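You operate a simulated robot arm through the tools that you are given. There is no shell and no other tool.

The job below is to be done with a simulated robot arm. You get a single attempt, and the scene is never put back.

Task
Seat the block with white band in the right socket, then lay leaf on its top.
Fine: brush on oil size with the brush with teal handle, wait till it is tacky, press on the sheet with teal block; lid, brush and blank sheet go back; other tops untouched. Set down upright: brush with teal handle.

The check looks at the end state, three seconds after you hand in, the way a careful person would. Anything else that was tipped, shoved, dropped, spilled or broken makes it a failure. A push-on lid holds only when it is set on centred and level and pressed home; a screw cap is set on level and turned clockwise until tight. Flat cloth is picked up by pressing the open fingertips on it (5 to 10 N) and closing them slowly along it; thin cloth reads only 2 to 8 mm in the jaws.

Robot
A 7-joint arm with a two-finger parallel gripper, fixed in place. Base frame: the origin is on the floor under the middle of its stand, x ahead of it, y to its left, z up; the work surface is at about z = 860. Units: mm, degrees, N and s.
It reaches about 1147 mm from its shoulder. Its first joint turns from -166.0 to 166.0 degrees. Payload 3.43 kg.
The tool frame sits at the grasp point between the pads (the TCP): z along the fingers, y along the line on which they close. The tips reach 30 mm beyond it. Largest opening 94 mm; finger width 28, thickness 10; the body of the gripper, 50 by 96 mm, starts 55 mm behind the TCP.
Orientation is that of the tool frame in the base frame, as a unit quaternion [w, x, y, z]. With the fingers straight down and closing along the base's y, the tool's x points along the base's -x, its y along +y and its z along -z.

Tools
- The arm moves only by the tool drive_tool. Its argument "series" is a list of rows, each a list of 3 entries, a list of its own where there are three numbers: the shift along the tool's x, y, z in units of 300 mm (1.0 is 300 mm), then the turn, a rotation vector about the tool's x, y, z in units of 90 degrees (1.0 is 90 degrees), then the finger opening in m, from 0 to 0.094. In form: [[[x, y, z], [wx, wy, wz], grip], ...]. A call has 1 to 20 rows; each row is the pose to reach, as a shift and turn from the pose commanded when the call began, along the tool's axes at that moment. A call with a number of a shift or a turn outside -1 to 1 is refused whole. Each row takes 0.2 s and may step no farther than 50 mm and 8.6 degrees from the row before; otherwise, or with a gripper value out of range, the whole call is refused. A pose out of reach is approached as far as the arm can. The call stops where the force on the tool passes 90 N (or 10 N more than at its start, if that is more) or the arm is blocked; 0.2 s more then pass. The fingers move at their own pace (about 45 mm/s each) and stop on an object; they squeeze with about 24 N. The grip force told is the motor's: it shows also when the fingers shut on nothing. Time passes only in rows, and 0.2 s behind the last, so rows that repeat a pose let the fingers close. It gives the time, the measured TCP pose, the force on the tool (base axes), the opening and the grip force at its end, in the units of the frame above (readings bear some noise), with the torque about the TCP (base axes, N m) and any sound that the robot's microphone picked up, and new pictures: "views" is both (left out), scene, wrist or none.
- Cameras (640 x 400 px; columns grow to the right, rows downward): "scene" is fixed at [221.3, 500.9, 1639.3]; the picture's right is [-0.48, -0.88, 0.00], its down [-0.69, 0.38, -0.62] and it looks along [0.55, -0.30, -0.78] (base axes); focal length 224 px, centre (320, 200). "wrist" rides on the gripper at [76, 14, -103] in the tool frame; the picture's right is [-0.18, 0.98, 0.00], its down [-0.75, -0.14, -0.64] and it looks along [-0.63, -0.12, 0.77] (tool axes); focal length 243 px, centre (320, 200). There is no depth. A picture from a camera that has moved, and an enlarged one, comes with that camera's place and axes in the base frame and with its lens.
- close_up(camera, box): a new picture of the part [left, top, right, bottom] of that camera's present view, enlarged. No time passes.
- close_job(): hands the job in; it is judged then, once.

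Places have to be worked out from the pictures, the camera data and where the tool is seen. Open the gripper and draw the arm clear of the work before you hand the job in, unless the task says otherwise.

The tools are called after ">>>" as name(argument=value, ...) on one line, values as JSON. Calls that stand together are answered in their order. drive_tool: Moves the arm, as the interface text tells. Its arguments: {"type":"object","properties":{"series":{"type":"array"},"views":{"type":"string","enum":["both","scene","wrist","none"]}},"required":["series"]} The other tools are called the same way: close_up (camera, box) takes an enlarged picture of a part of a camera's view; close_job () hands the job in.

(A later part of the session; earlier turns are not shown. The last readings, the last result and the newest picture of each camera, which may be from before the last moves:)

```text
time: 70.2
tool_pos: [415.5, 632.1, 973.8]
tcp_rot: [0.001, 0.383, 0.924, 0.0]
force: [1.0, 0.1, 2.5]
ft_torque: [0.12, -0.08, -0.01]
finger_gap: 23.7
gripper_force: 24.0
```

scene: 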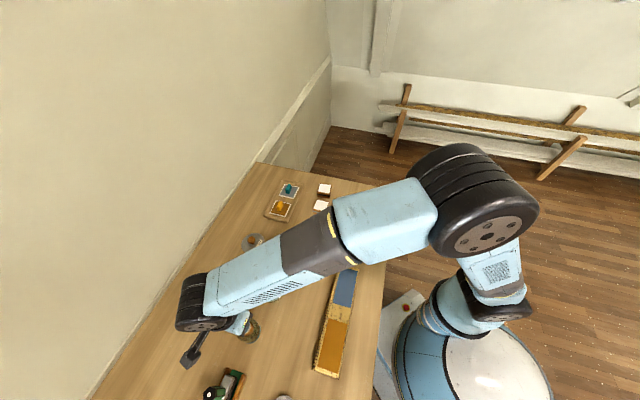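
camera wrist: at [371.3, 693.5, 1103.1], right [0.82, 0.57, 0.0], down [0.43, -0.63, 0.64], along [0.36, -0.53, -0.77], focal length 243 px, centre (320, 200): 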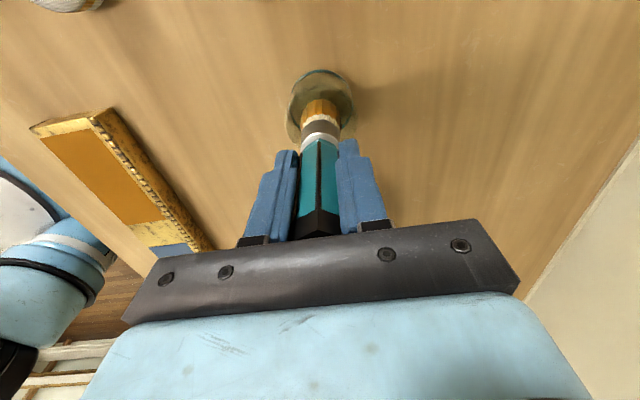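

Contact at exactly the predicted height. I settle 0.5 mm more, open the fingers and rise clear.

>>> drive_tool(series=[[[0, 0, 0.002], [0, 0, 0], 0.02], [[0, 0, 0.002], [0, 0, 0], 0.03], [[0, 0, 0.002], [0, 0, 0], 0.05], [[0, 0, 0.002], [0, 0, 0], 0.07], [[0, 0, -0.08], [0, 0, 0], 0.07], [[0, 0, -0.22], [0, 0, 0], 0.07], [[0, 0, -0.38], [0, 0, 0], 0.07]], views="both")

>>> close_up(camera="wrist", box=[220, 20, 420, 220])

>>> close_up(camera="scene", box=[200, 280, 300, 360])

```text
time: 71.8
tool_pos: [414.6, 633.4, 1087.7]
tcp_rot: [-0.001, 0.383, 0.924, -0.001]
force: [-0.1, 0.1, -0.4]
ft_torque: [0.0, -0.01, 0.03]
finger_gap: 70.1
gripper_force: 0.1
camera wrist: at [371.2, 696.1, 1189.8], right [0.82, 0.57, 0.0], down [0.43, -0.63, 0.64], along [0.36, -0.53, -0.77], focal length 243 px, centre (320, 200)
```

scene: 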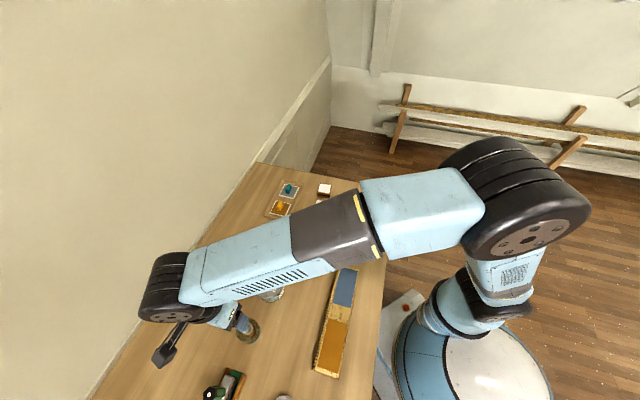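
wrist: 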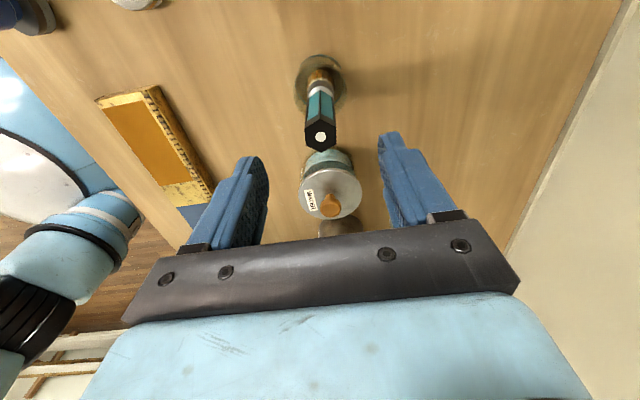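

```text
2.00 times, centred on (320, 120) of wrist
camera zoom: at [371.2, 696.1, 1189.8], right [0.82, 0.57, 0.0], down [0.43, -0.63, 0.64], along [0.36, -0.53, -0.77], focal length 485 px, centre (320, 360)
```

zoom: 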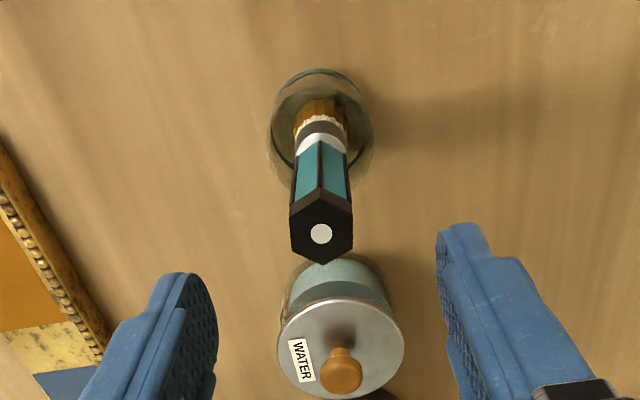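

```text
5.00 times, centred on (250, 320) of scene
camera zoom: at [221.3, 500.9, 1639.3], right [-0.48, -0.88, 0.0], down [-0.69, 0.38, -0.62], along [0.55, -0.3, -0.78], focal length 1122 px, centre (670, -400)
```

zoom: 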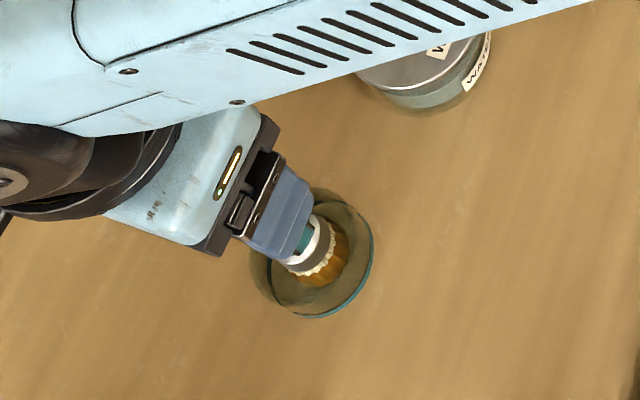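

The brush stands upright in its dish. I travel now to the tray for the teal sheet and glance at the size on the block on the way.

>>> drive_tool(series=[[[-0.153, 0.0245, 0], [0, 0, 0], 0.07], [[-0.306, 0.049, 0], [0, 0, 0], 0.07], [[-0.459, 0.0735, 0], [0, 0, 0], 0.07], [[-0.612, 0.098, 0], [0, 0, 0], 0.07], [[-0.765, 0.1225, 0], [0, 0, 0], 0.07], [[-0.918, 0.147, 0], [0, 0, 0], 0.07]], views="scene")

>>> close_up(camera="scene", box=[330, 190, 390, 250])

```text
time: 73.2
tool_pos: [639.1, 466.9, 1086.3]
tcp_rot: [0.0, 0.382, 0.924, -0.001]
force: [0.0, 0.1, 0.5]
ft_torque: [-0.03, -0.04, 0.05]
finger_gap: 69.8
gripper_force: 0.0
```

scene: 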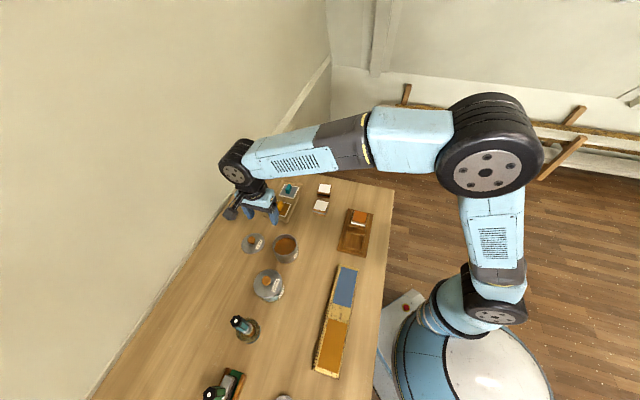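

```text
6.67 times, centred on (360, 220) of scene
camera zoom: at [221.3, 500.9, 1639.3], right [-0.48, -0.88, 0.0], down [-0.69, 0.38, -0.62], along [0.55, -0.3, -0.78], focal length 1496 px, centre (53, 67)
```

zoom: 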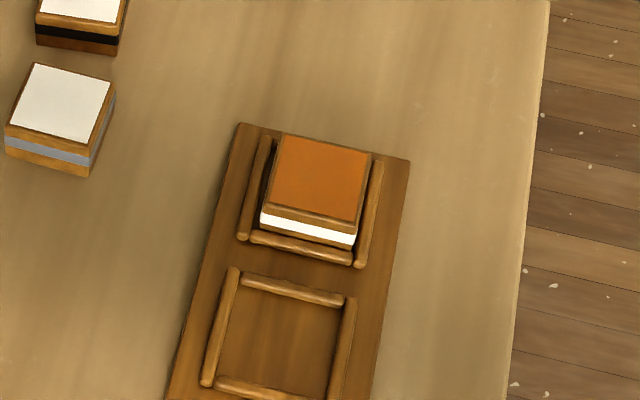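

The whole top is now uniformly satin orange instead of glossy brown, which looks tacky. I continue to the teal sheet.

>>> drive_tool(series=[[[-0.153, 0.0245, 0], [0, 0, 0], 0.07], [[-0.306, 0.049, 0], [0, 0, 0], 0.07], [[-0.459, 0.0735, 0], [0, 0, 0], 0.07], [[-0.612, 0.098, 0], [0, 0, 0], 0.06], [[-0.765, 0.1225, 0.05], [0, 0, 0], 0.05], [[-0.918, 0.146, 0.1], [0, 0, 0], 0.05], [[-0.918, 0.146, 0.2], [0, 0, 0], 0.05]], views="wrist")

>>> close_up(camera="wrist", box=[220, 20, 420, 220])

```text
time: 74.8
tool_pos: [867.3, 304.7, 1029.6]
tcp_rot: [-0.001, 0.382, 0.924, 0.0]
force: [-0.1, -0.2, 0.7]
ft_torque: [0.01, -0.03, -0.03]
finger_gap: 50.0
gripper_force: 0.0
camera wrist: at [823.6, 367.8, 1131.0], right [0.82, 0.57, 0.0], down [0.43, -0.63, 0.64], along [0.36, -0.53, -0.77], focal length 243 px, centre (320, 200)
```

wrist: 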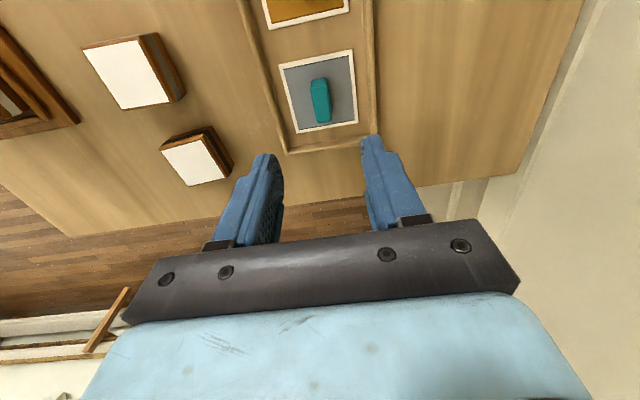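

```text
2.00 times, centred on (320, 120) of wrist
camera zoom: at [823.6, 367.8, 1131.0], right [0.82, 0.57, 0.0], down [0.43, -0.63, 0.64], along [0.36, -0.53, -0.77], focal length 485 px, centre (320, 360)
```

zoom: 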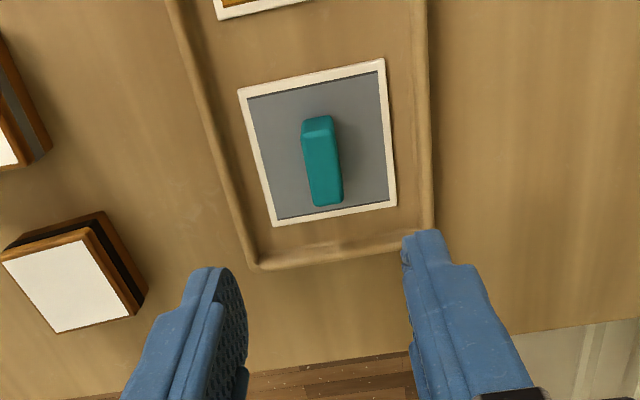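

The sheet is centred at tool (-1.5,+1.4), aligned, and the teal block's top is at z≈894. I descend to tips ≈875 and close on the block.

>>> drive_tool(series=[[[-0.003, 0.003, 0.14], [0, 0, 0], 0.05], [[-0.005, 0.005, 0.28], [0, 0, 0], 0.05], [[-0.005, 0.005, 0.37], [0, 0, 0], 0.05], [[-0.005, 0.005, 0.41], [0, 0, 0], 0.045], [[-0.005, 0.005, 0.41], [0, 0, 0], 0.03], [[-0.005, 0.005, 0.41], [0, 0, 0], 0.02], [[-0.005, 0.005, 0.41], [0, 0, 0], 0.01], [[-0.005, 0.005, 0.41], [0, 0, 0], 0.005]], views="wrist")

>>> close_up(camera="wrist", box=[220, 60, 420, 260])

```text
time: 76.6
tool_pos: [869.3, 304.8, 904.5]
tcp_rot: [0.0, 0.383, 0.924, 0.0]
force: [0.3, 0.0, -0.1]
ft_torque: [0.0, 0.0, 0.04]
finger_gap: 14.4
gripper_force: 23.5
camera wrist: at [825.5, 368.5, 1006.1], right [0.83, 0.56, 0.0], down [0.43, -0.63, 0.64], along [0.36, -0.53, -0.77], focal length 243 px, centre (320, 200)
```

wrist: 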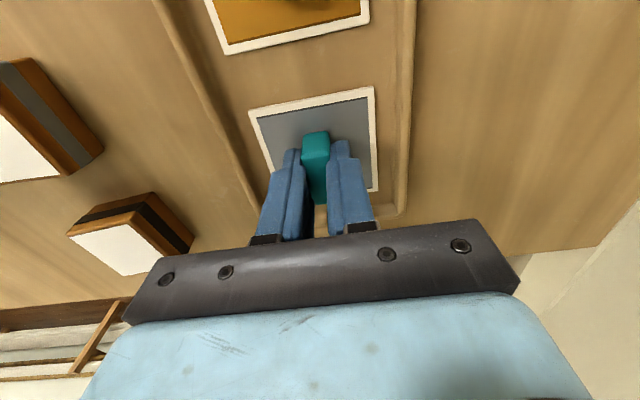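

```text
2.00 times, centred on (320, 160) of wrist
camera zoom: at [825.5, 368.5, 1006.1], right [0.83, 0.56, 0.0], down [0.43, -0.63, 0.64], along [0.36, -0.53, -0.77], focal length 485 px, centre (320, 280)
```

zoom: 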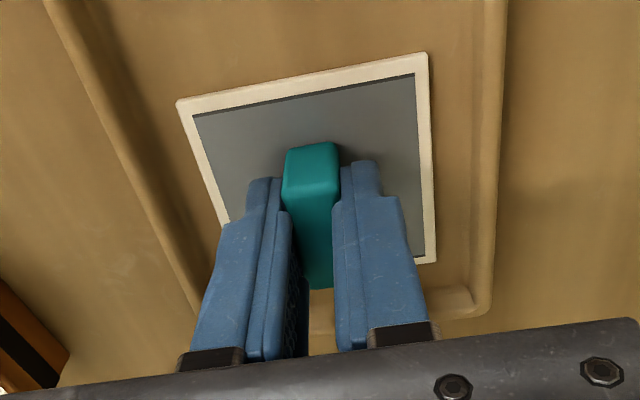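

Gripped at 14.4 mm. I lift the sheet and begin the transfer at a height that clears the other blocks by far.

>>> drive_tool(series=[[[0, 0, -0.05], [0, 0, 0], 0.005], [[0, 0, -0.17], [0, 0, 0], 0.005], [[0, 0, -0.333], [0, 0, 0], 0.005], [[0.03, -0.15, -0.333], [0, 0, 0], 0.005], [[0.06, -0.3, -0.333], [0, 0, 0], 0.005], [[0.09, -0.45, -0.333], [0, 0, 0], 0.005], [[0.12, -0.6, -0.333], [0, 0, 0], 0.005]], views="both")

>>> close_up(camera="scene", box=[320, 170, 400, 250])

```text
time: 78.2
tool_pos: [715.7, 201.4, 1001.4]
tcp_rot: [0.0, 0.383, 0.924, 0.0]
force: [0.1, -0.5, 0.6]
ft_torque: [0.04, 0.01, -0.01]
finger_gap: 14.5
gripper_force: 24.2
camera wrist: at [671.8, 264.8, 1104.2], right [0.83, 0.56, 0.0], down [0.43, -0.63, 0.64], along [0.36, -0.53, -0.77], focal length 243 px, centre (320, 200)
```

scene: 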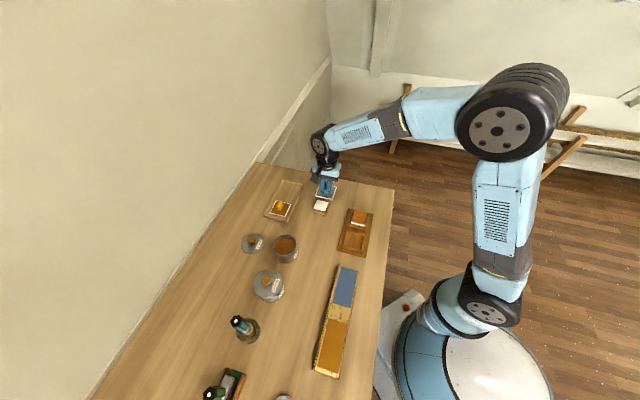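
wrist: 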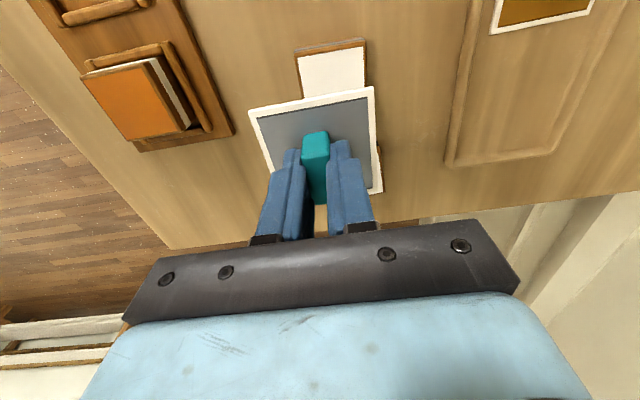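

```text
5.00 times, centred on (360, 210) of scene
camera zoom: at [221.3, 500.9, 1639.3], right [-0.48, -0.88, 0.0], down [-0.69, 0.38, -0.62], along [0.55, -0.3, -0.78], focal length 1122 px, centre (120, 150)
```

zoom: 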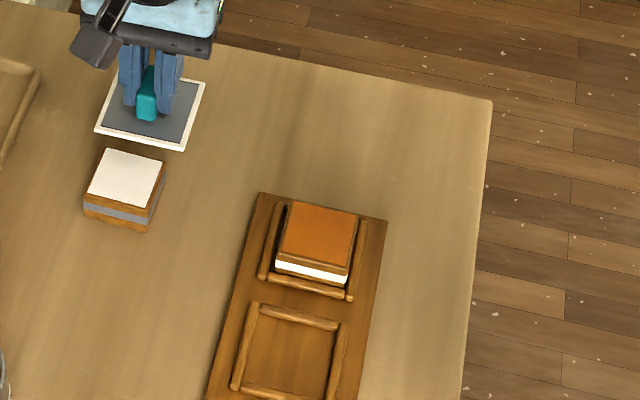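

The sheet hangs level. I zoom on the sized top to judge its state.

>>> close_up(camera="wrist", box=[60, 20, 260, 170])

```text
2.67 times, centred on (160, 95) of wrist
camera zoom: at [671.8, 264.8, 1104.2], right [0.83, 0.56, 0.0], down [0.43, -0.63, 0.64], along [0.36, -0.53, -0.77], focal length 647 px, centre (747, 480)
```

zoom: 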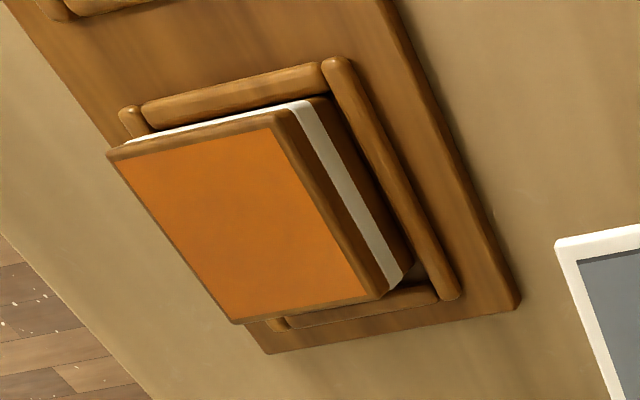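

The top is fully covered, uniformly matte. I move the sheet over the block, staying 60 mm above it, and check alignment.

>>> drive_tool(series=[[[0.03, -0.125, 0], [0, 0, 0], 0.005], [[0.06, -0.25, 0], [0, 0, 0], 0.005], [[0.09, -0.375, 0], [0, 0, 0], 0.005], [[0.118, -0.497, 0.05], [0, 0, 0], 0.005], [[0.118, -0.497, 0.1], [0, 0, 0], 0.005]], views="both")

>>> close_up(camera="wrist", box=[220, 40, 420, 240])

>>> close_up(camera="scene", box=[320, 170, 400, 250])

```text
time: 79.4
tool_pos: [585.1, 121.5, 973.6]
tcp_rot: [0.0, 0.382, 0.924, -0.001]
force: [0.2, 0.7, -0.7]
ft_torque: [0.0, -0.03, 0.0]
finger_gap: 14.4
gripper_force: 23.9
camera wrist: at [540.8, 184.8, 1075.8], right [0.83, 0.56, 0.0], down [0.43, -0.63, 0.64], along [0.36, -0.53, -0.77], focal length 243 px, centre (320, 200)
```

scene: 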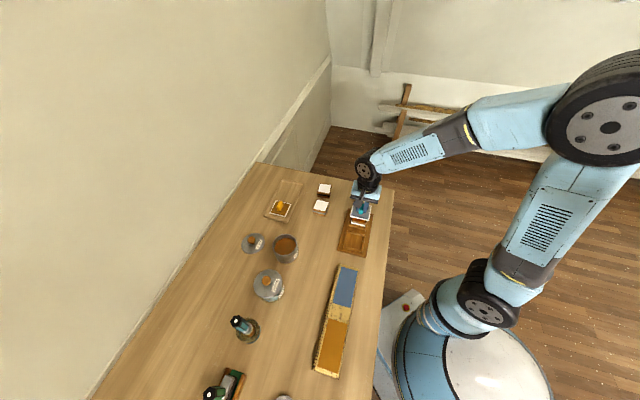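
wrist: 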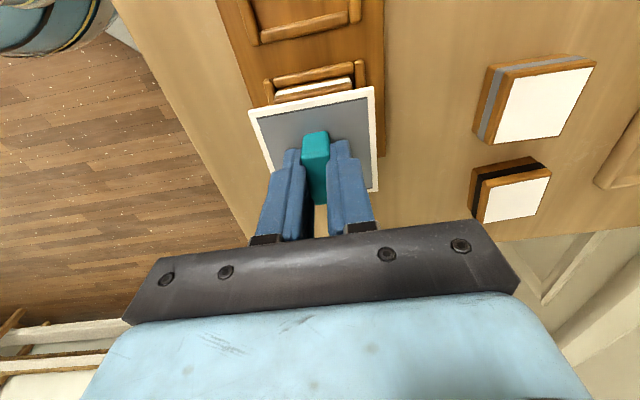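

```text
2.00 times, centred on (320, 140) of wrist
camera zoom: at [540.8, 184.8, 1075.8], right [0.83, 0.56, 0.0], down [0.43, -0.63, 0.64], along [0.36, -0.53, -0.77], focal length 485 px, centre (320, 320)
```

zoom: 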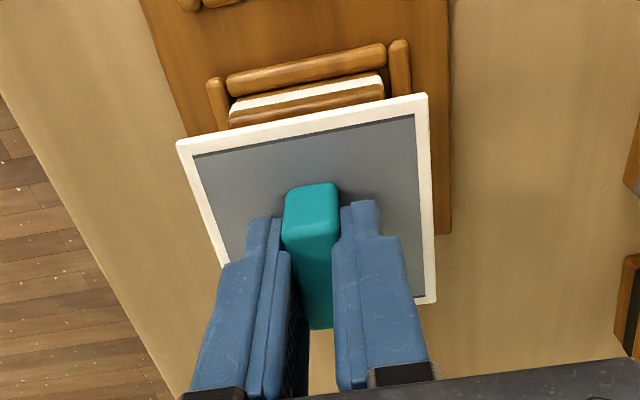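

```text
5.00 times, centred on (360, 210) of scene
camera zoom: at [221.3, 500.9, 1639.3], right [-0.48, -0.88, 0.0], down [-0.69, 0.38, -0.62], along [0.55, -0.3, -0.78], focal length 1122 px, centre (120, 150)
```

zoom: 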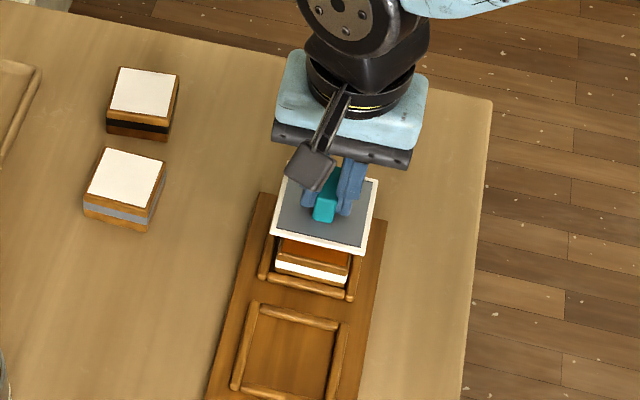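

Sheet and block are aligned within 1 mm. I lower toward contact.

>>> drive_tool(series=[[[0, 0, 0.05], [0, 0, 0], 0.005], [[0, 0, 0.08], [0, 0, 0], 0.005], [[0, 0, 0.1], [0, 0, 0], 0.005]], views="none")

>>> drive_tool(series=[[[0, 0, 0.004], [0, 0, 0], 0.005], [[0, 0, 0.007], [0, 0, 0], 0.005]], views="none")

```text
time: 80.2
tool_pos: [584.8, 122.3, 943.7]
tcp_rot: [0.0, 0.383, 0.924, 0.0]
force: [-0.8, -0.2, -0.8]
ft_torque: [-0.01, 0.01, 0.01]
finger_gap: 14.5
gripper_force: 23.7
```

```text
time: 80.8
tool_pos: [585.8, 122.5, 942.3]
tcp_rot: [0.001, 0.382, 0.924, -0.001]
force: [0.0, 0.2, -0.7]
ft_torque: [0.01, 0.01, 0.01]
finger_gap: 14.6
gripper_force: 23.7
```

>>> drive_tool(series=[[[0, 0, 0.004], [0, 0, 0], 0.005], [[0, 0, 0.008], [0, 0, 0], 0.005]], views="none")

>>> drive_tool(series=[[[0, 0, 0.004], [0, 0, 0], 0.005], [[0, 0, 0.006], [0, 0, 0], 0.005]], views="wrist")

```text
time: 81.4
tool_pos: [586.4, 122.8, 939.4]
tcp_rot: [0.001, 0.382, 0.924, 0.001]
force: [1.1, -1.7, 18.9]
ft_torque: [-0.08, -0.02, 0.0]
finger_gap: 14.6
gripper_force: 24.1
```

```text
time: 82.0
tool_pos: [585.2, 122.2, 938.9]
tcp_rot: [0.001, 0.382, 0.924, 0.0]
force: [0.8, -1.0, 24.2]
ft_torque: [-0.05, -0.04, 0.01]
finger_gap: 14.9
gripper_force: 23.9
camera wrist: at [541.6, 184.8, 1040.8], right [0.83, 0.56, 0.0], down [0.43, -0.63, 0.64], along [0.36, -0.53, -0.77], focal length 243 px, centre (320, 200)
```

wrist: 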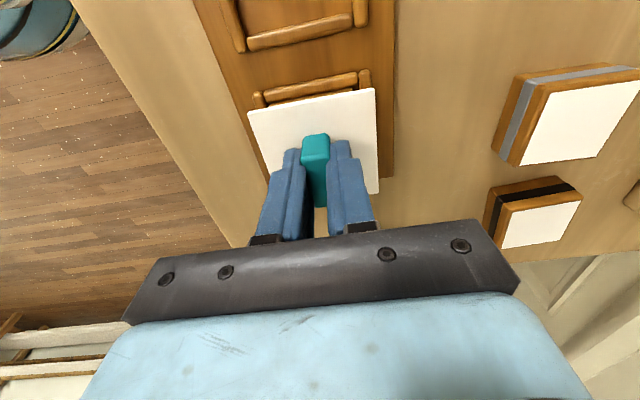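

The sheet has turned blank, so the leaf transferred at 24 N. I hold a moment, then lift straight off.

>>> drive_tool(series=[[[0, 0, 0], [0, 0, 0], 0.005], [[0, 0, 0], [0, 0, 0], 0.005], [[0, 0, -0.01], [0, 0, 0], 0.005], [[0, 0, -0.03], [0, 0, 0], 0.005], [[0, 0, -0.08], [0, 0, 0], 0.005], [[0, 0, -0.18], [0, 0, 0], 0.005], [[0, 0, -0.25], [0, 0, 0], 0.005]], views="both")

>>> close_up(camera="scene", box=[330, 190, 390, 250])

>>> close_up(camera="wrist", box=[220, 20, 420, 220])

```text
time: 83.6
tool_pos: [587.2, 123.2, 1013.6]
tcp_rot: [-0.001, 0.382, 0.924, -0.002]
force: [0.5, -0.4, -0.9]
ft_torque: [0.01, 0.0, -0.02]
finger_gap: 14.4
gripper_force: 24.3
camera wrist: at [543.3, 185.8, 1115.2], right [0.83, 0.56, 0.0], down [0.43, -0.63, 0.64], along [0.36, -0.53, -0.77], focal length 243 px, centre (320, 200)
```

scene: 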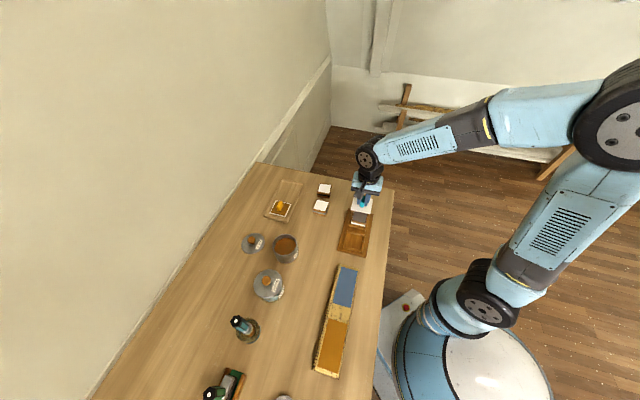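
wrist: 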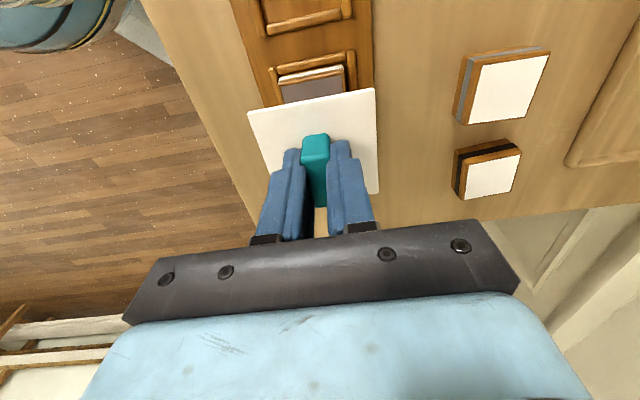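

```text
6.67 times, centred on (360, 220) of scene
camera zoom: at [221.3, 500.9, 1639.3], right [-0.48, -0.88, 0.0], down [-0.69, 0.38, -0.62], along [0.55, -0.3, -0.78], focal length 1496 px, centre (53, 67)
```

zoom: 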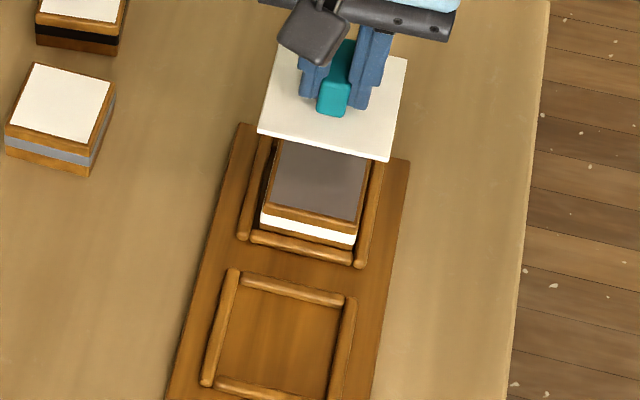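

```text
2.00 times, centred on (320, 120) of wrist
camera zoom: at [543.3, 185.8, 1115.2], right [0.83, 0.56, 0.0], down [0.43, -0.63, 0.64], along [0.36, -0.53, -0.77], focal length 485 px, centre (320, 360)
```

zoom: 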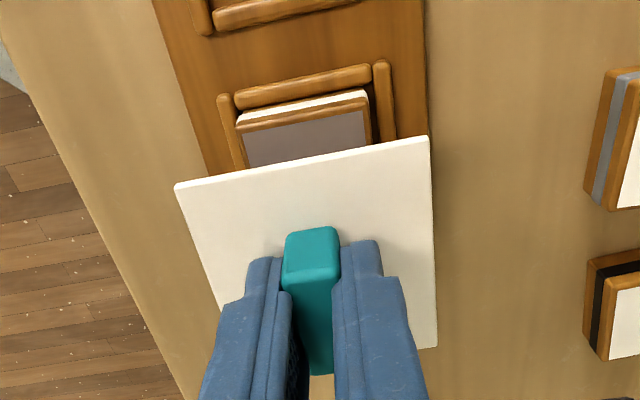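

The silver leaf covers the block's top. I carry the blank sheet back toward the tray along the same high path.

>>> drive_tool(series=[[[-0.03, 0.133, 0], [0, 0, 0], 0.005], [[-0.06, 0.265, 0], [0, 0, 0], 0.005], [[-0.09, 0.398, 0], [0, 0, 0], 0.005], [[-0.118, 0.53, 0], [0, 0, 0], 0.005], [[-0.148, 0.672, 0], [0, 0, 0], 0.005], [[-0.178, 0.814, 0], [0, 0, 0], 0.005], [[-0.208, 0.956, 0], [0, 0, 0], 0.005]], views="scene")

>>> drive_tool(series=[[[-0.03, 0.141, 0], [0, 0, 0], 0.005], [[-0.03, 0.141, 0.1], [0, 0, 0], 0.005], [[-0.03, 0.141, 0.2], [0, 0, 0], 0.005], [[-0.03, 0.141, 0.28], [0, 0, 0], 0.005]], views="both")

>>> close_up(camera="wrist", box=[220, 40, 420, 240])

>>> close_up(camera="scene", box=[250, 160, 330, 240])

```text
time: 85.2
tool_pos: [831.7, 278.6, 1012.9]
tcp_rot: [0.0, 0.383, 0.924, 0.0]
force: [-0.3, -0.1, -0.2]
ft_torque: [0.07, -0.02, 0.02]
finger_gap: 14.6
gripper_force: 23.9
```

scene: 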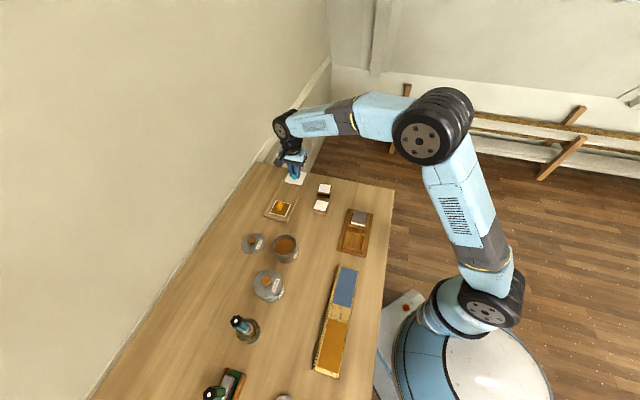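

```text
time: 86.2
tool_pos: [867.3, 303.7, 929.2]
tcp_rot: [0.001, 0.382, 0.924, 0.0]
force: [0.1, -0.2, 0.5]
ft_torque: [0.05, -0.03, 0.01]
finger_gap: 14.2
gripper_force: 23.7
camera wrist: at [824.9, 367.3, 1031.5], right [0.83, 0.56, 0.0], down [0.43, -0.63, 0.64], along [0.36, -0.53, -0.77], focal length 243 px, centre (320, 200)
```

scene: 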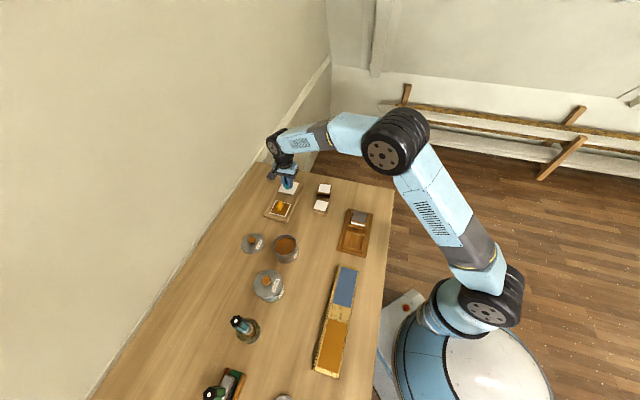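
wrist: 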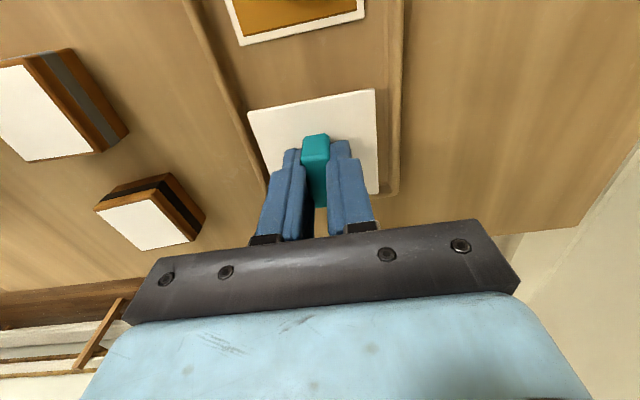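

```text
2.00 times, centred on (320, 140) of wrist
camera zoom: at [824.9, 367.3, 1031.5], right [0.83, 0.56, 0.0], down [0.43, -0.63, 0.64], along [0.36, -0.53, -0.77], focal length 485 px, centre (320, 320)
```

zoom: 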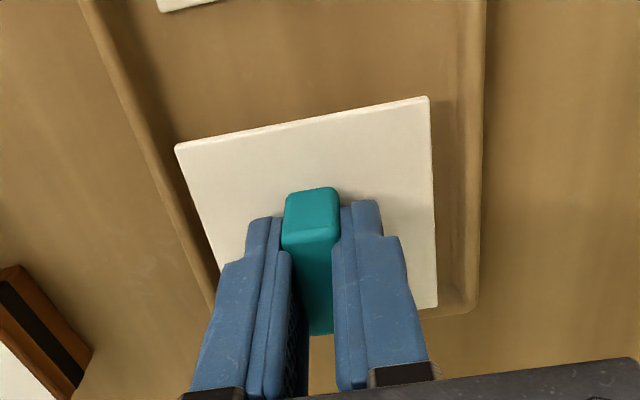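

```text
5.00 times, centred on (290, 200) of scene
camera zoom: at [221.3, 500.9, 1639.3], right [-0.48, -0.88, 0.0], down [-0.69, 0.38, -0.62], along [0.55, -0.3, -0.78], focal length 1122 px, centre (470, 200)
```

zoom: 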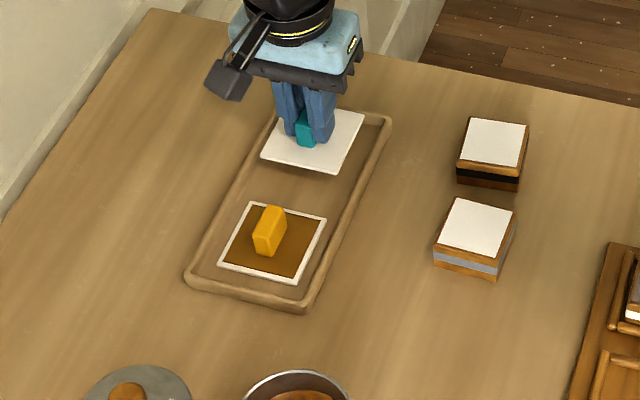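

Lined up over its spot in the tray. I lower 23 mm, then check for contact.

>>> drive_tool(series=[[[0, 0, 0.04], [0, 0, 0], 0.005], [[0, 0, 0.07], [0, 0, 0], 0.005], [[0, 0, 0.078], [0, 0, 0], 0.005]], views="none")

>>> drive_tool(series=[[[0, 0, 0.004], [0, 0, 0], 0.005], [[0, 0, 0.006], [0, 0, 0], 0.005]], views="none")

```text
time: 87.0
tool_pos: [869.9, 303.8, 905.4]
tcp_rot: [0.0, 0.382, 0.924, -0.001]
force: [0.7, -0.6, 0.4]
ft_torque: [-0.01, 0.0, 0.03]
finger_gap: 14.4
gripper_force: 23.5
```

```text
time: 87.6
tool_pos: [869.5, 304.1, 902.0]
tcp_rot: [0.0, 0.383, 0.924, 0.001]
force: [0.2, -0.2, -0.3]
ft_torque: [0.0, 0.0, -0.02]
finger_gap: 14.4
gripper_force: 24.3
```

>>> drive_tool(series=[[[0, 0, 0.002], [0, 0, 0], 0.005], [[0, 0, 0.004], [0, 0, 0], 0.005]], views="none")

>>> drive_tool(series=[[[0, 0, 0.002], [0, 0, 0], 0.005], [[0, 0, 0.003], [0, 0, 0], 0.005]], views="wrist")

```text
time: 88.2
tool_pos: [869.6, 303.0, 902.9]
tcp_rot: [0.001, 0.383, 0.924, 0.0]
force: [0.5, -0.4, 0.5]
ft_torque: [0.01, -0.01, 0.01]
finger_gap: 14.5
gripper_force: 23.9
```

```text
time: 88.8
tool_pos: [868.8, 304.8, 901.2]
tcp_rot: [0.001, 0.382, 0.924, 0.0]
force: [0.0, 0.0, 1.0]
ft_torque: [-0.02, -0.03, 0.02]
finger_gap: 14.5
gripper_force: 24.2
camera wrist: at [825.8, 366.4, 1003.5], right [0.83, 0.56, 0.0], down [0.43, -0.63, 0.64], along [0.36, -0.53, -0.77], focal length 243 px, centre (320, 200)
```

wrist: 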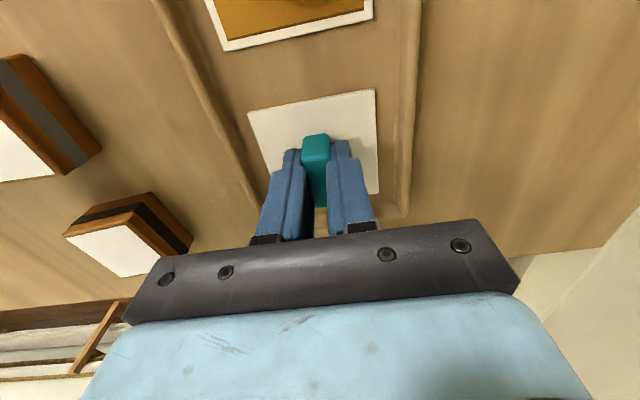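

About 1 N: the sheet is touching the tray floor. I open the fingers and rise.

>>> drive_tool(series=[[[0, 0, 0.001], [0, 0, 0], 0.012], [[0, 0, 0.001], [0, 0, 0], 0.018], [[0, 0, 0.001], [0, 0, 0], 0.03], [[0, 0, 0.001], [0, 0, 0], 0.04], [[0, 0, -0.06], [0, 0, 0], 0.04], [[0, 0, -0.18], [0, 0, 0], 0.045], [[0, 0, -0.33], [0, 0, 0], 0.05], [[0, 0, -0.45], [0, 0, 0], 0.06]], views="both")

>>> close_up(camera="wrist", box=[220, 20, 420, 220])

>>> close_up(camera="scene", box=[250, 160, 400, 260])

```text
time: 90.6
tool_pos: [869.0, 306.2, 1037.6]
tcp_rot: [0.0, 0.383, 0.924, -0.001]
force: [0.3, 0.8, -0.5]
ft_torque: [-0.01, 0.01, -0.03]
finger_gap: 60.1
gripper_force: 0.0
camera wrist: at [825.5, 369.0, 1139.1], right [0.83, 0.56, 0.0], down [0.43, -0.63, 0.64], along [0.36, -0.53, -0.77], focal length 243 px, centre (320, 200)
```

scene: 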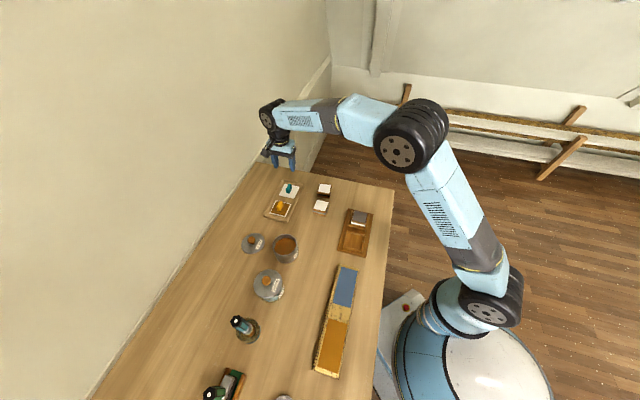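
wrist: 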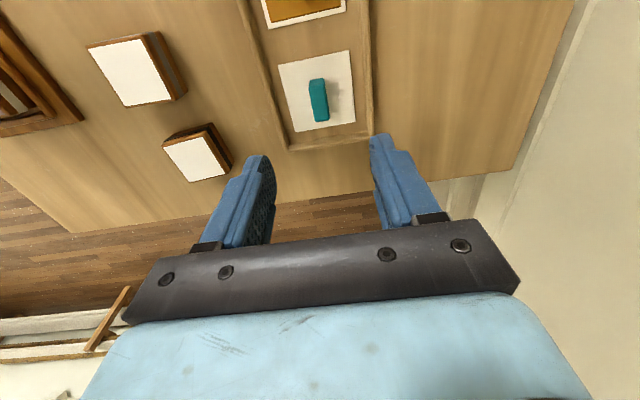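

```text
2.00 times, centred on (320, 120) of wrist
camera zoom: at [825.5, 369.0, 1139.1], right [0.83, 0.56, 0.0], down [0.43, -0.63, 0.64], along [0.36, -0.53, -0.77], focal length 485 px, centre (320, 360)
```

zoom: 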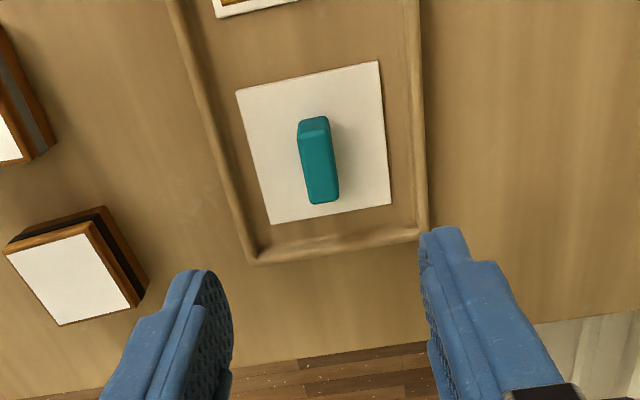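

```text
4.00 times, centred on (325, 210) of scene
camera zoom: at [221.3, 500.9, 1639.3], right [-0.48, -0.88, 0.0], down [-0.69, 0.38, -0.62], along [0.55, -0.3, -0.78], focal length 897 px, centre (300, 160)
```

zoom: 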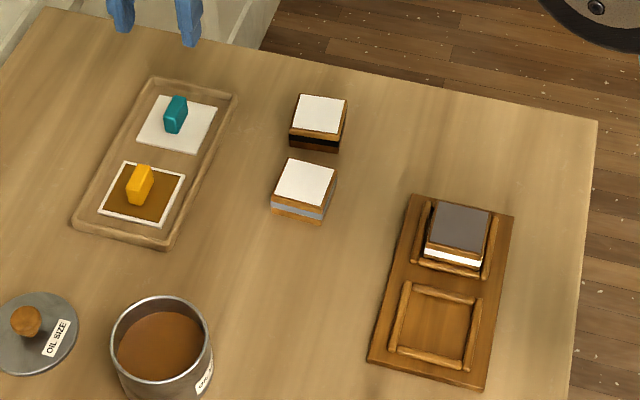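

The blank sheet is back in the tray, and the leafed block sits in the right socket. Next I return the lid: travel to it at (700,530).

>>> drive_tool(series=[[[0.156, 0.022, 0], [0, 0, 0], 0.06], [[0.312, 0.045, 0], [0, 0, 0], 0.06], [[0.468, 0.067, 0], [0, 0, 0], 0.06], [[0.623, 0.089, 0], [0, 0, 0], 0.06], [[0.779, 0.112, 0], [0, 0, 0], 0.06], [[0.935, 0.134, 0], [0, 0, 0], 0.06], [[0.935, 0.134, 0.15], [0, 0, 0], 0.06]], views="wrist")

>>> close_up(camera="wrist", box=[220, 20, 420, 220])

```text
time: 92.2
tool_pos: [699.0, 532.1, 992.2]
tcp_rot: [0.001, 0.383, 0.924, 0.0]
force: [-0.5, -0.3, 0.0]
ft_torque: [-0.03, -0.04, 0.03]
finger_gap: 60.1
gripper_force: 0.1
camera wrist: at [654.9, 594.3, 1094.2], right [0.83, 0.56, 0.0], down [0.43, -0.63, 0.64], along [0.36, -0.53, -0.77], focal length 243 px, centre (320, 200)
```

wrist: 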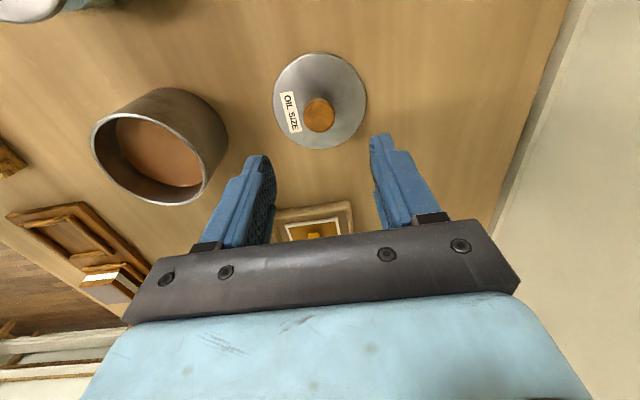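

```text
2.00 times, centred on (320, 120) of wrist
camera zoom: at [654.9, 594.3, 1094.2], right [0.83, 0.56, 0.0], down [0.43, -0.63, 0.64], along [0.36, -0.53, -0.77], focal length 485 px, centre (320, 360)
```

zoom: 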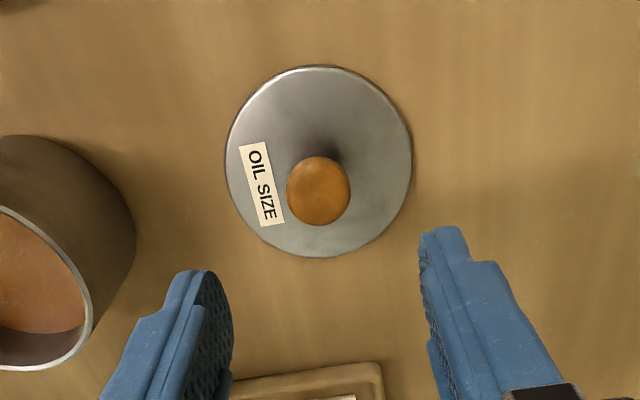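

The knob is centred under the gripper. I descend to tips about 4 mm above the lid and close on the knob.

>>> drive_tool(series=[[[0.001, 0, 0.13], [0, 0, 0], 0.06], [[0.001, 0, 0.24], [0, 0, 0], 0.06], [[0.001, 0, 0.29], [0, 0, 0], 0.055], [[0.001, 0, 0.312], [0, 0, 0], 0.05], [[0.001, 0, 0.312], [0, 0, 0], 0.04], [[0.001, 0, 0.312], [0, 0, 0], 0.032], [[0.001, 0, 0.312], [0, 0, 0], 0.026], [[0.001, 0, 0.312], [0, 0, 0], 0.02], [[0.001, 0, 0.312], [0, 0, 0], 0.015]], views="wrist")

>>> close_up(camera="wrist", box=[220, 40, 420, 240])

```text
time: 94.2
tool_pos: [699.5, 531.5, 898.5]
tcp_rot: [0.0, 0.383, 0.924, 0.0]
force: [0.0, 0.1, 0.1]
ft_torque: [-0.01, -0.01, -0.02]
finger_gap: 25.4
gripper_force: 23.5
camera wrist: at [655.4, 594.6, 1000.8], right [0.83, 0.56, 0.0], down [0.43, -0.63, 0.64], along [0.36, -0.53, -0.77], focal length 243 px, centre (320, 200)
```

wrist: 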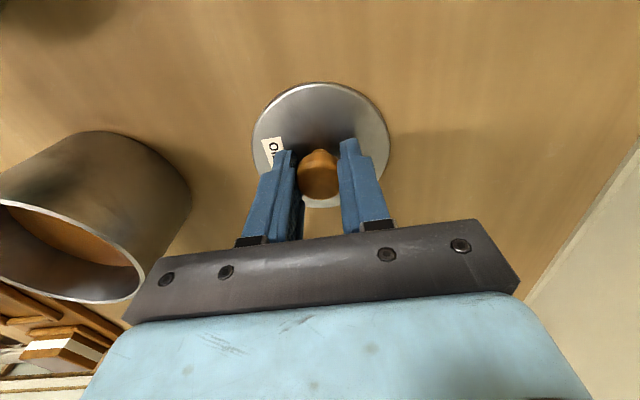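

```text
2.00 times, centred on (320, 140) of wrist
camera zoom: at [655.4, 594.6, 1000.8], right [0.83, 0.56, 0.0], down [0.43, -0.63, 0.64], along [0.36, -0.53, -0.77], focal length 485 px, centre (320, 320)
```

zoom: 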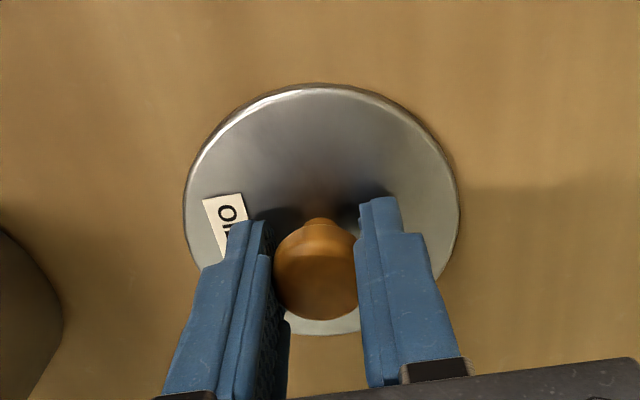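

Gripped (25.4 mm). I lift the lid and carry it back over the jar.

>>> drive_tool(series=[[[0, 0, -0.08], [0, 0, 0], 0.015], [[0, 0, -0.22], [0, 0, 0], 0.015], [[0, 0, -0.36], [0, 0, 0], 0.015], [[-0.001, -0.116, -0.417], [0, 0, 0], 0.015], [[-0.001, -0.232, -0.417], [0, 0, 0], 0.015], [[-0.002, -0.348, -0.417], [0, 0, 0], 0.015], [[-0.002, -0.464, -0.417], [0, 0, 0], 0.015], [[-0.002, -0.464, -0.35], [0, 0, 0], 0.015], [[-0.002, -0.464, -0.29], [0, 0, 0], 0.015]], views="both")

>>> close_up(camera="wrist", box=[220, 20, 420, 220])

>>> close_up(camera="scene", box=[240, 200, 330, 280])

```text
time: 96.2
tool_pos: [599.0, 433.0, 984.2]
tcp_rot: [0.0, 0.382, 0.924, 0.0]
force: [-0.8, 0.0, 0.5]
ft_torque: [0.0, -0.02, -0.02]
finger_gap: 25.3
gripper_force: 24.6
camera wrist: at [556.2, 495.6, 1086.7], right [0.83, 0.56, 0.0], down [0.43, -0.63, 0.64], along [0.36, -0.53, -0.77], focal length 243 px, centre (320, 200)
```

scene: 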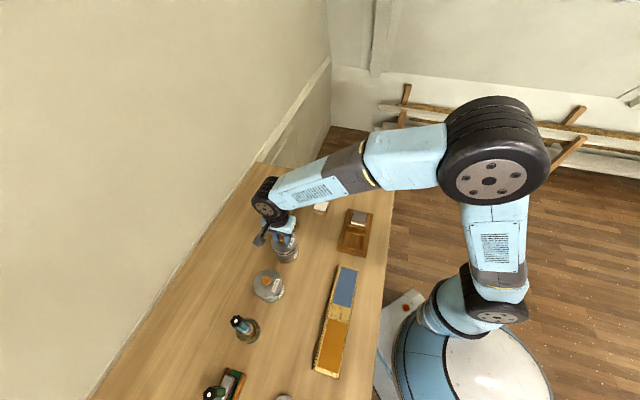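
wrist: 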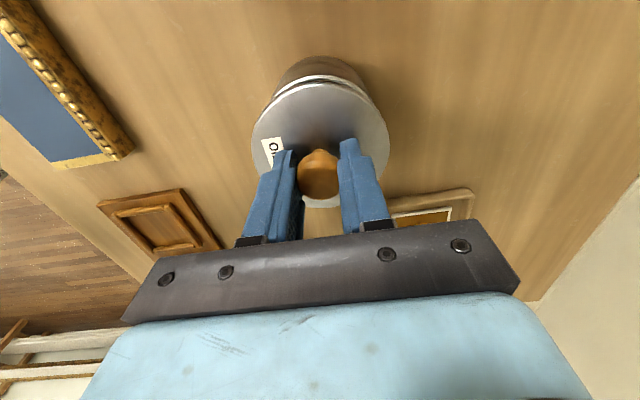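

```text
2.00 times, centred on (320, 120) of wrist
camera zoom: at [556.2, 495.6, 1086.7], right [0.83, 0.56, 0.0], down [0.43, -0.63, 0.64], along [0.36, -0.53, -0.77], focal length 485 px, centre (320, 360)
```

zoom: 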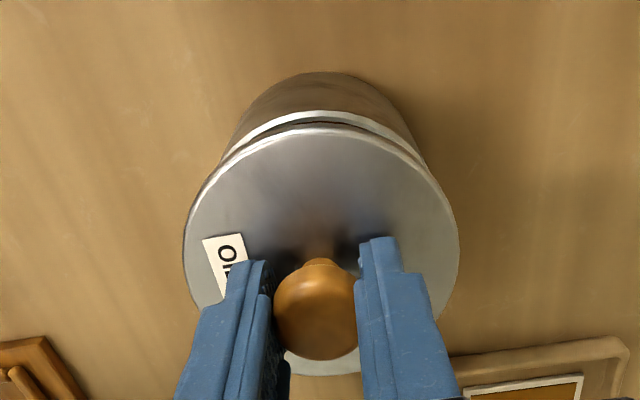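

```text
5.00 times, centred on (285, 240) of scene
camera zoom: at [221.3, 500.9, 1639.3], right [-0.48, -0.88, 0.0], down [-0.69, 0.38, -0.62], along [0.55, -0.3, -0.78], focal length 1122 px, centre (495, 0)
```

zoom: 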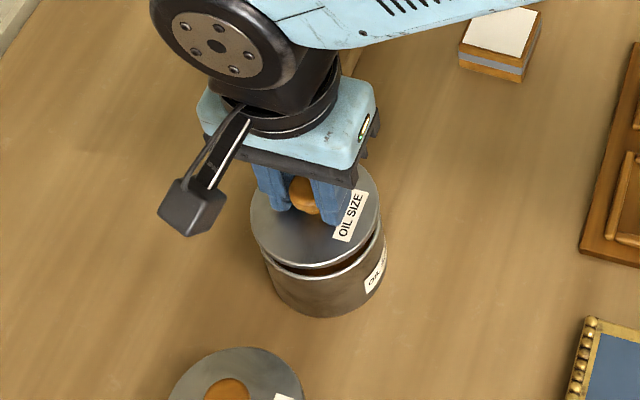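

The lid is centred over the jar, about 20 mm above its seat. I lower in steps and watch the force.

>>> drive_tool(series=[[[0, 0, 0.02], [0, 0, 0], 0.015], [[0, 0, 0.04], [0, 0, 0], 0.015], [[0, 0, 0.047], [0, 0, 0], 0.015]], views="none")

>>> drive_tool(series=[[[0, 0, 0.004], [0, 0, 0], 0.015], [[0, 0, 0.008], [0, 0, 0], 0.015]], views="none")

```text
time: 97.0
tool_pos: [601.0, 432.9, 970.5]
tcp_rot: [0.0, 0.382, 0.924, 0.0]
force: [0.2, -0.6, 0.7]
ft_torque: [-0.03, -0.02, 0.0]
finger_gap: 25.3
gripper_force: 23.9
```

```text
time: 97.6
tool_pos: [601.5, 432.4, 968.9]
tcp_rot: [0.0, 0.382, 0.924, 0.0]
force: [-0.1, 0.2, -0.1]
ft_torque: [0.01, 0.02, -0.02]
finger_gap: 25.4
gripper_force: 24.0
```

>>> drive_tool(series=[[[0, 0, 0.004], [0, 0, 0], 0.015], [[0, 0, 0.007], [0, 0, 0], 0.015]], views="none")

>>> drive_tool(series=[[[0, 0, 0.003], [0, 0, 0], 0.015], [[0, 0, 0.005], [0, 0, 0], 0.015]], views="wrist")

>>> close_up(camera="scene", box=[240, 200, 330, 280])

```text
time: 98.2
tool_pos: [601.4, 431.5, 967.1]
tcp_rot: [0.0, 0.382, 0.924, -0.001]
force: [-0.2, -0.1, 0.2]
ft_torque: [-0.01, 0.0, -0.01]
finger_gap: 25.6
gripper_force: 24.0
```

```text
time: 98.8
tool_pos: [601.8, 432.1, 965.3]
tcp_rot: [0.0, 0.383, 0.924, 0.0]
force: [0.3, -0.4, -0.4]
ft_torque: [0.0, -0.01, 0.0]
finger_gap: 25.7
gripper_force: 23.6
camera wrist: at [557.3, 495.1, 1066.6], right [0.83, 0.56, 0.0], down [0.43, -0.63, 0.64], along [0.36, -0.53, -0.77], focal length 243 px, centre (320, 200)
```

wrist: 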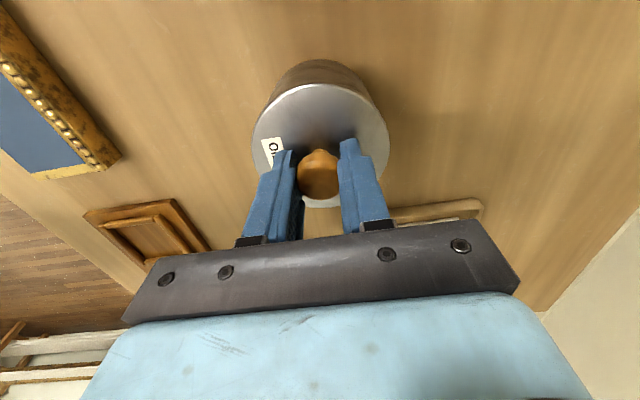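

```text
5.00 times, centred on (285, 240) of scene
camera zoom: at [221.3, 500.9, 1639.3], right [-0.48, -0.88, 0.0], down [-0.69, 0.38, -0.62], along [0.55, -0.3, -0.78], focal length 1122 px, centre (495, 0)
```

zoom: 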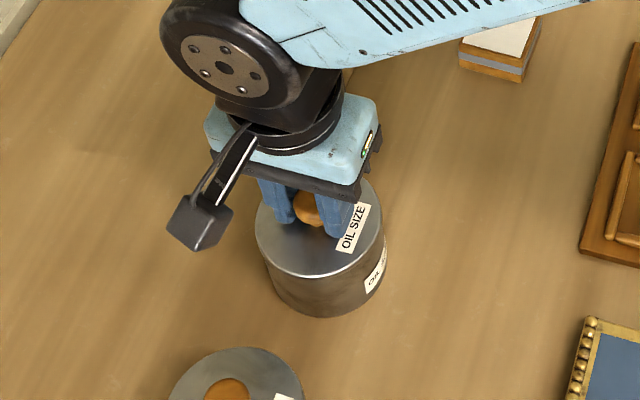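

The lid looks down on the jar but there's no force yet. I keep stepping down and listen for the snap.

>>> drive_tool(series=[[[0, 0, 0.003], [0, 0, 0], 0.015], [[0, 0, 0.005], [0, 0, 0], 0.015]], views="none")

>>> drive_tool(series=[[[0, 0, 0.003], [0, 0, 0], 0.015], [[0, 0, 0.005], [0, 0, 0], 0.015]], views="none")

```text
time: 99.4
tool_pos: [601.2, 432.0, 964.4]
tcp_rot: [0.0, 0.382, 0.924, 0.0]
force: [0.6, -3.4, 7.4]
ft_torque: [-0.13, -0.11, -0.01]
finger_gap: 25.3
gripper_force: 23.5
```

```text
time: 100.0
tool_pos: [600.1, 433.1, 964.2]
tcp_rot: [0.0, 0.383, 0.924, 0.001]
force: [-2.7, -2.5, 22.7]
ft_torque: [-0.14, 0.07, 0.0]
finger_gap: 25.7
gripper_force: 24.3
```

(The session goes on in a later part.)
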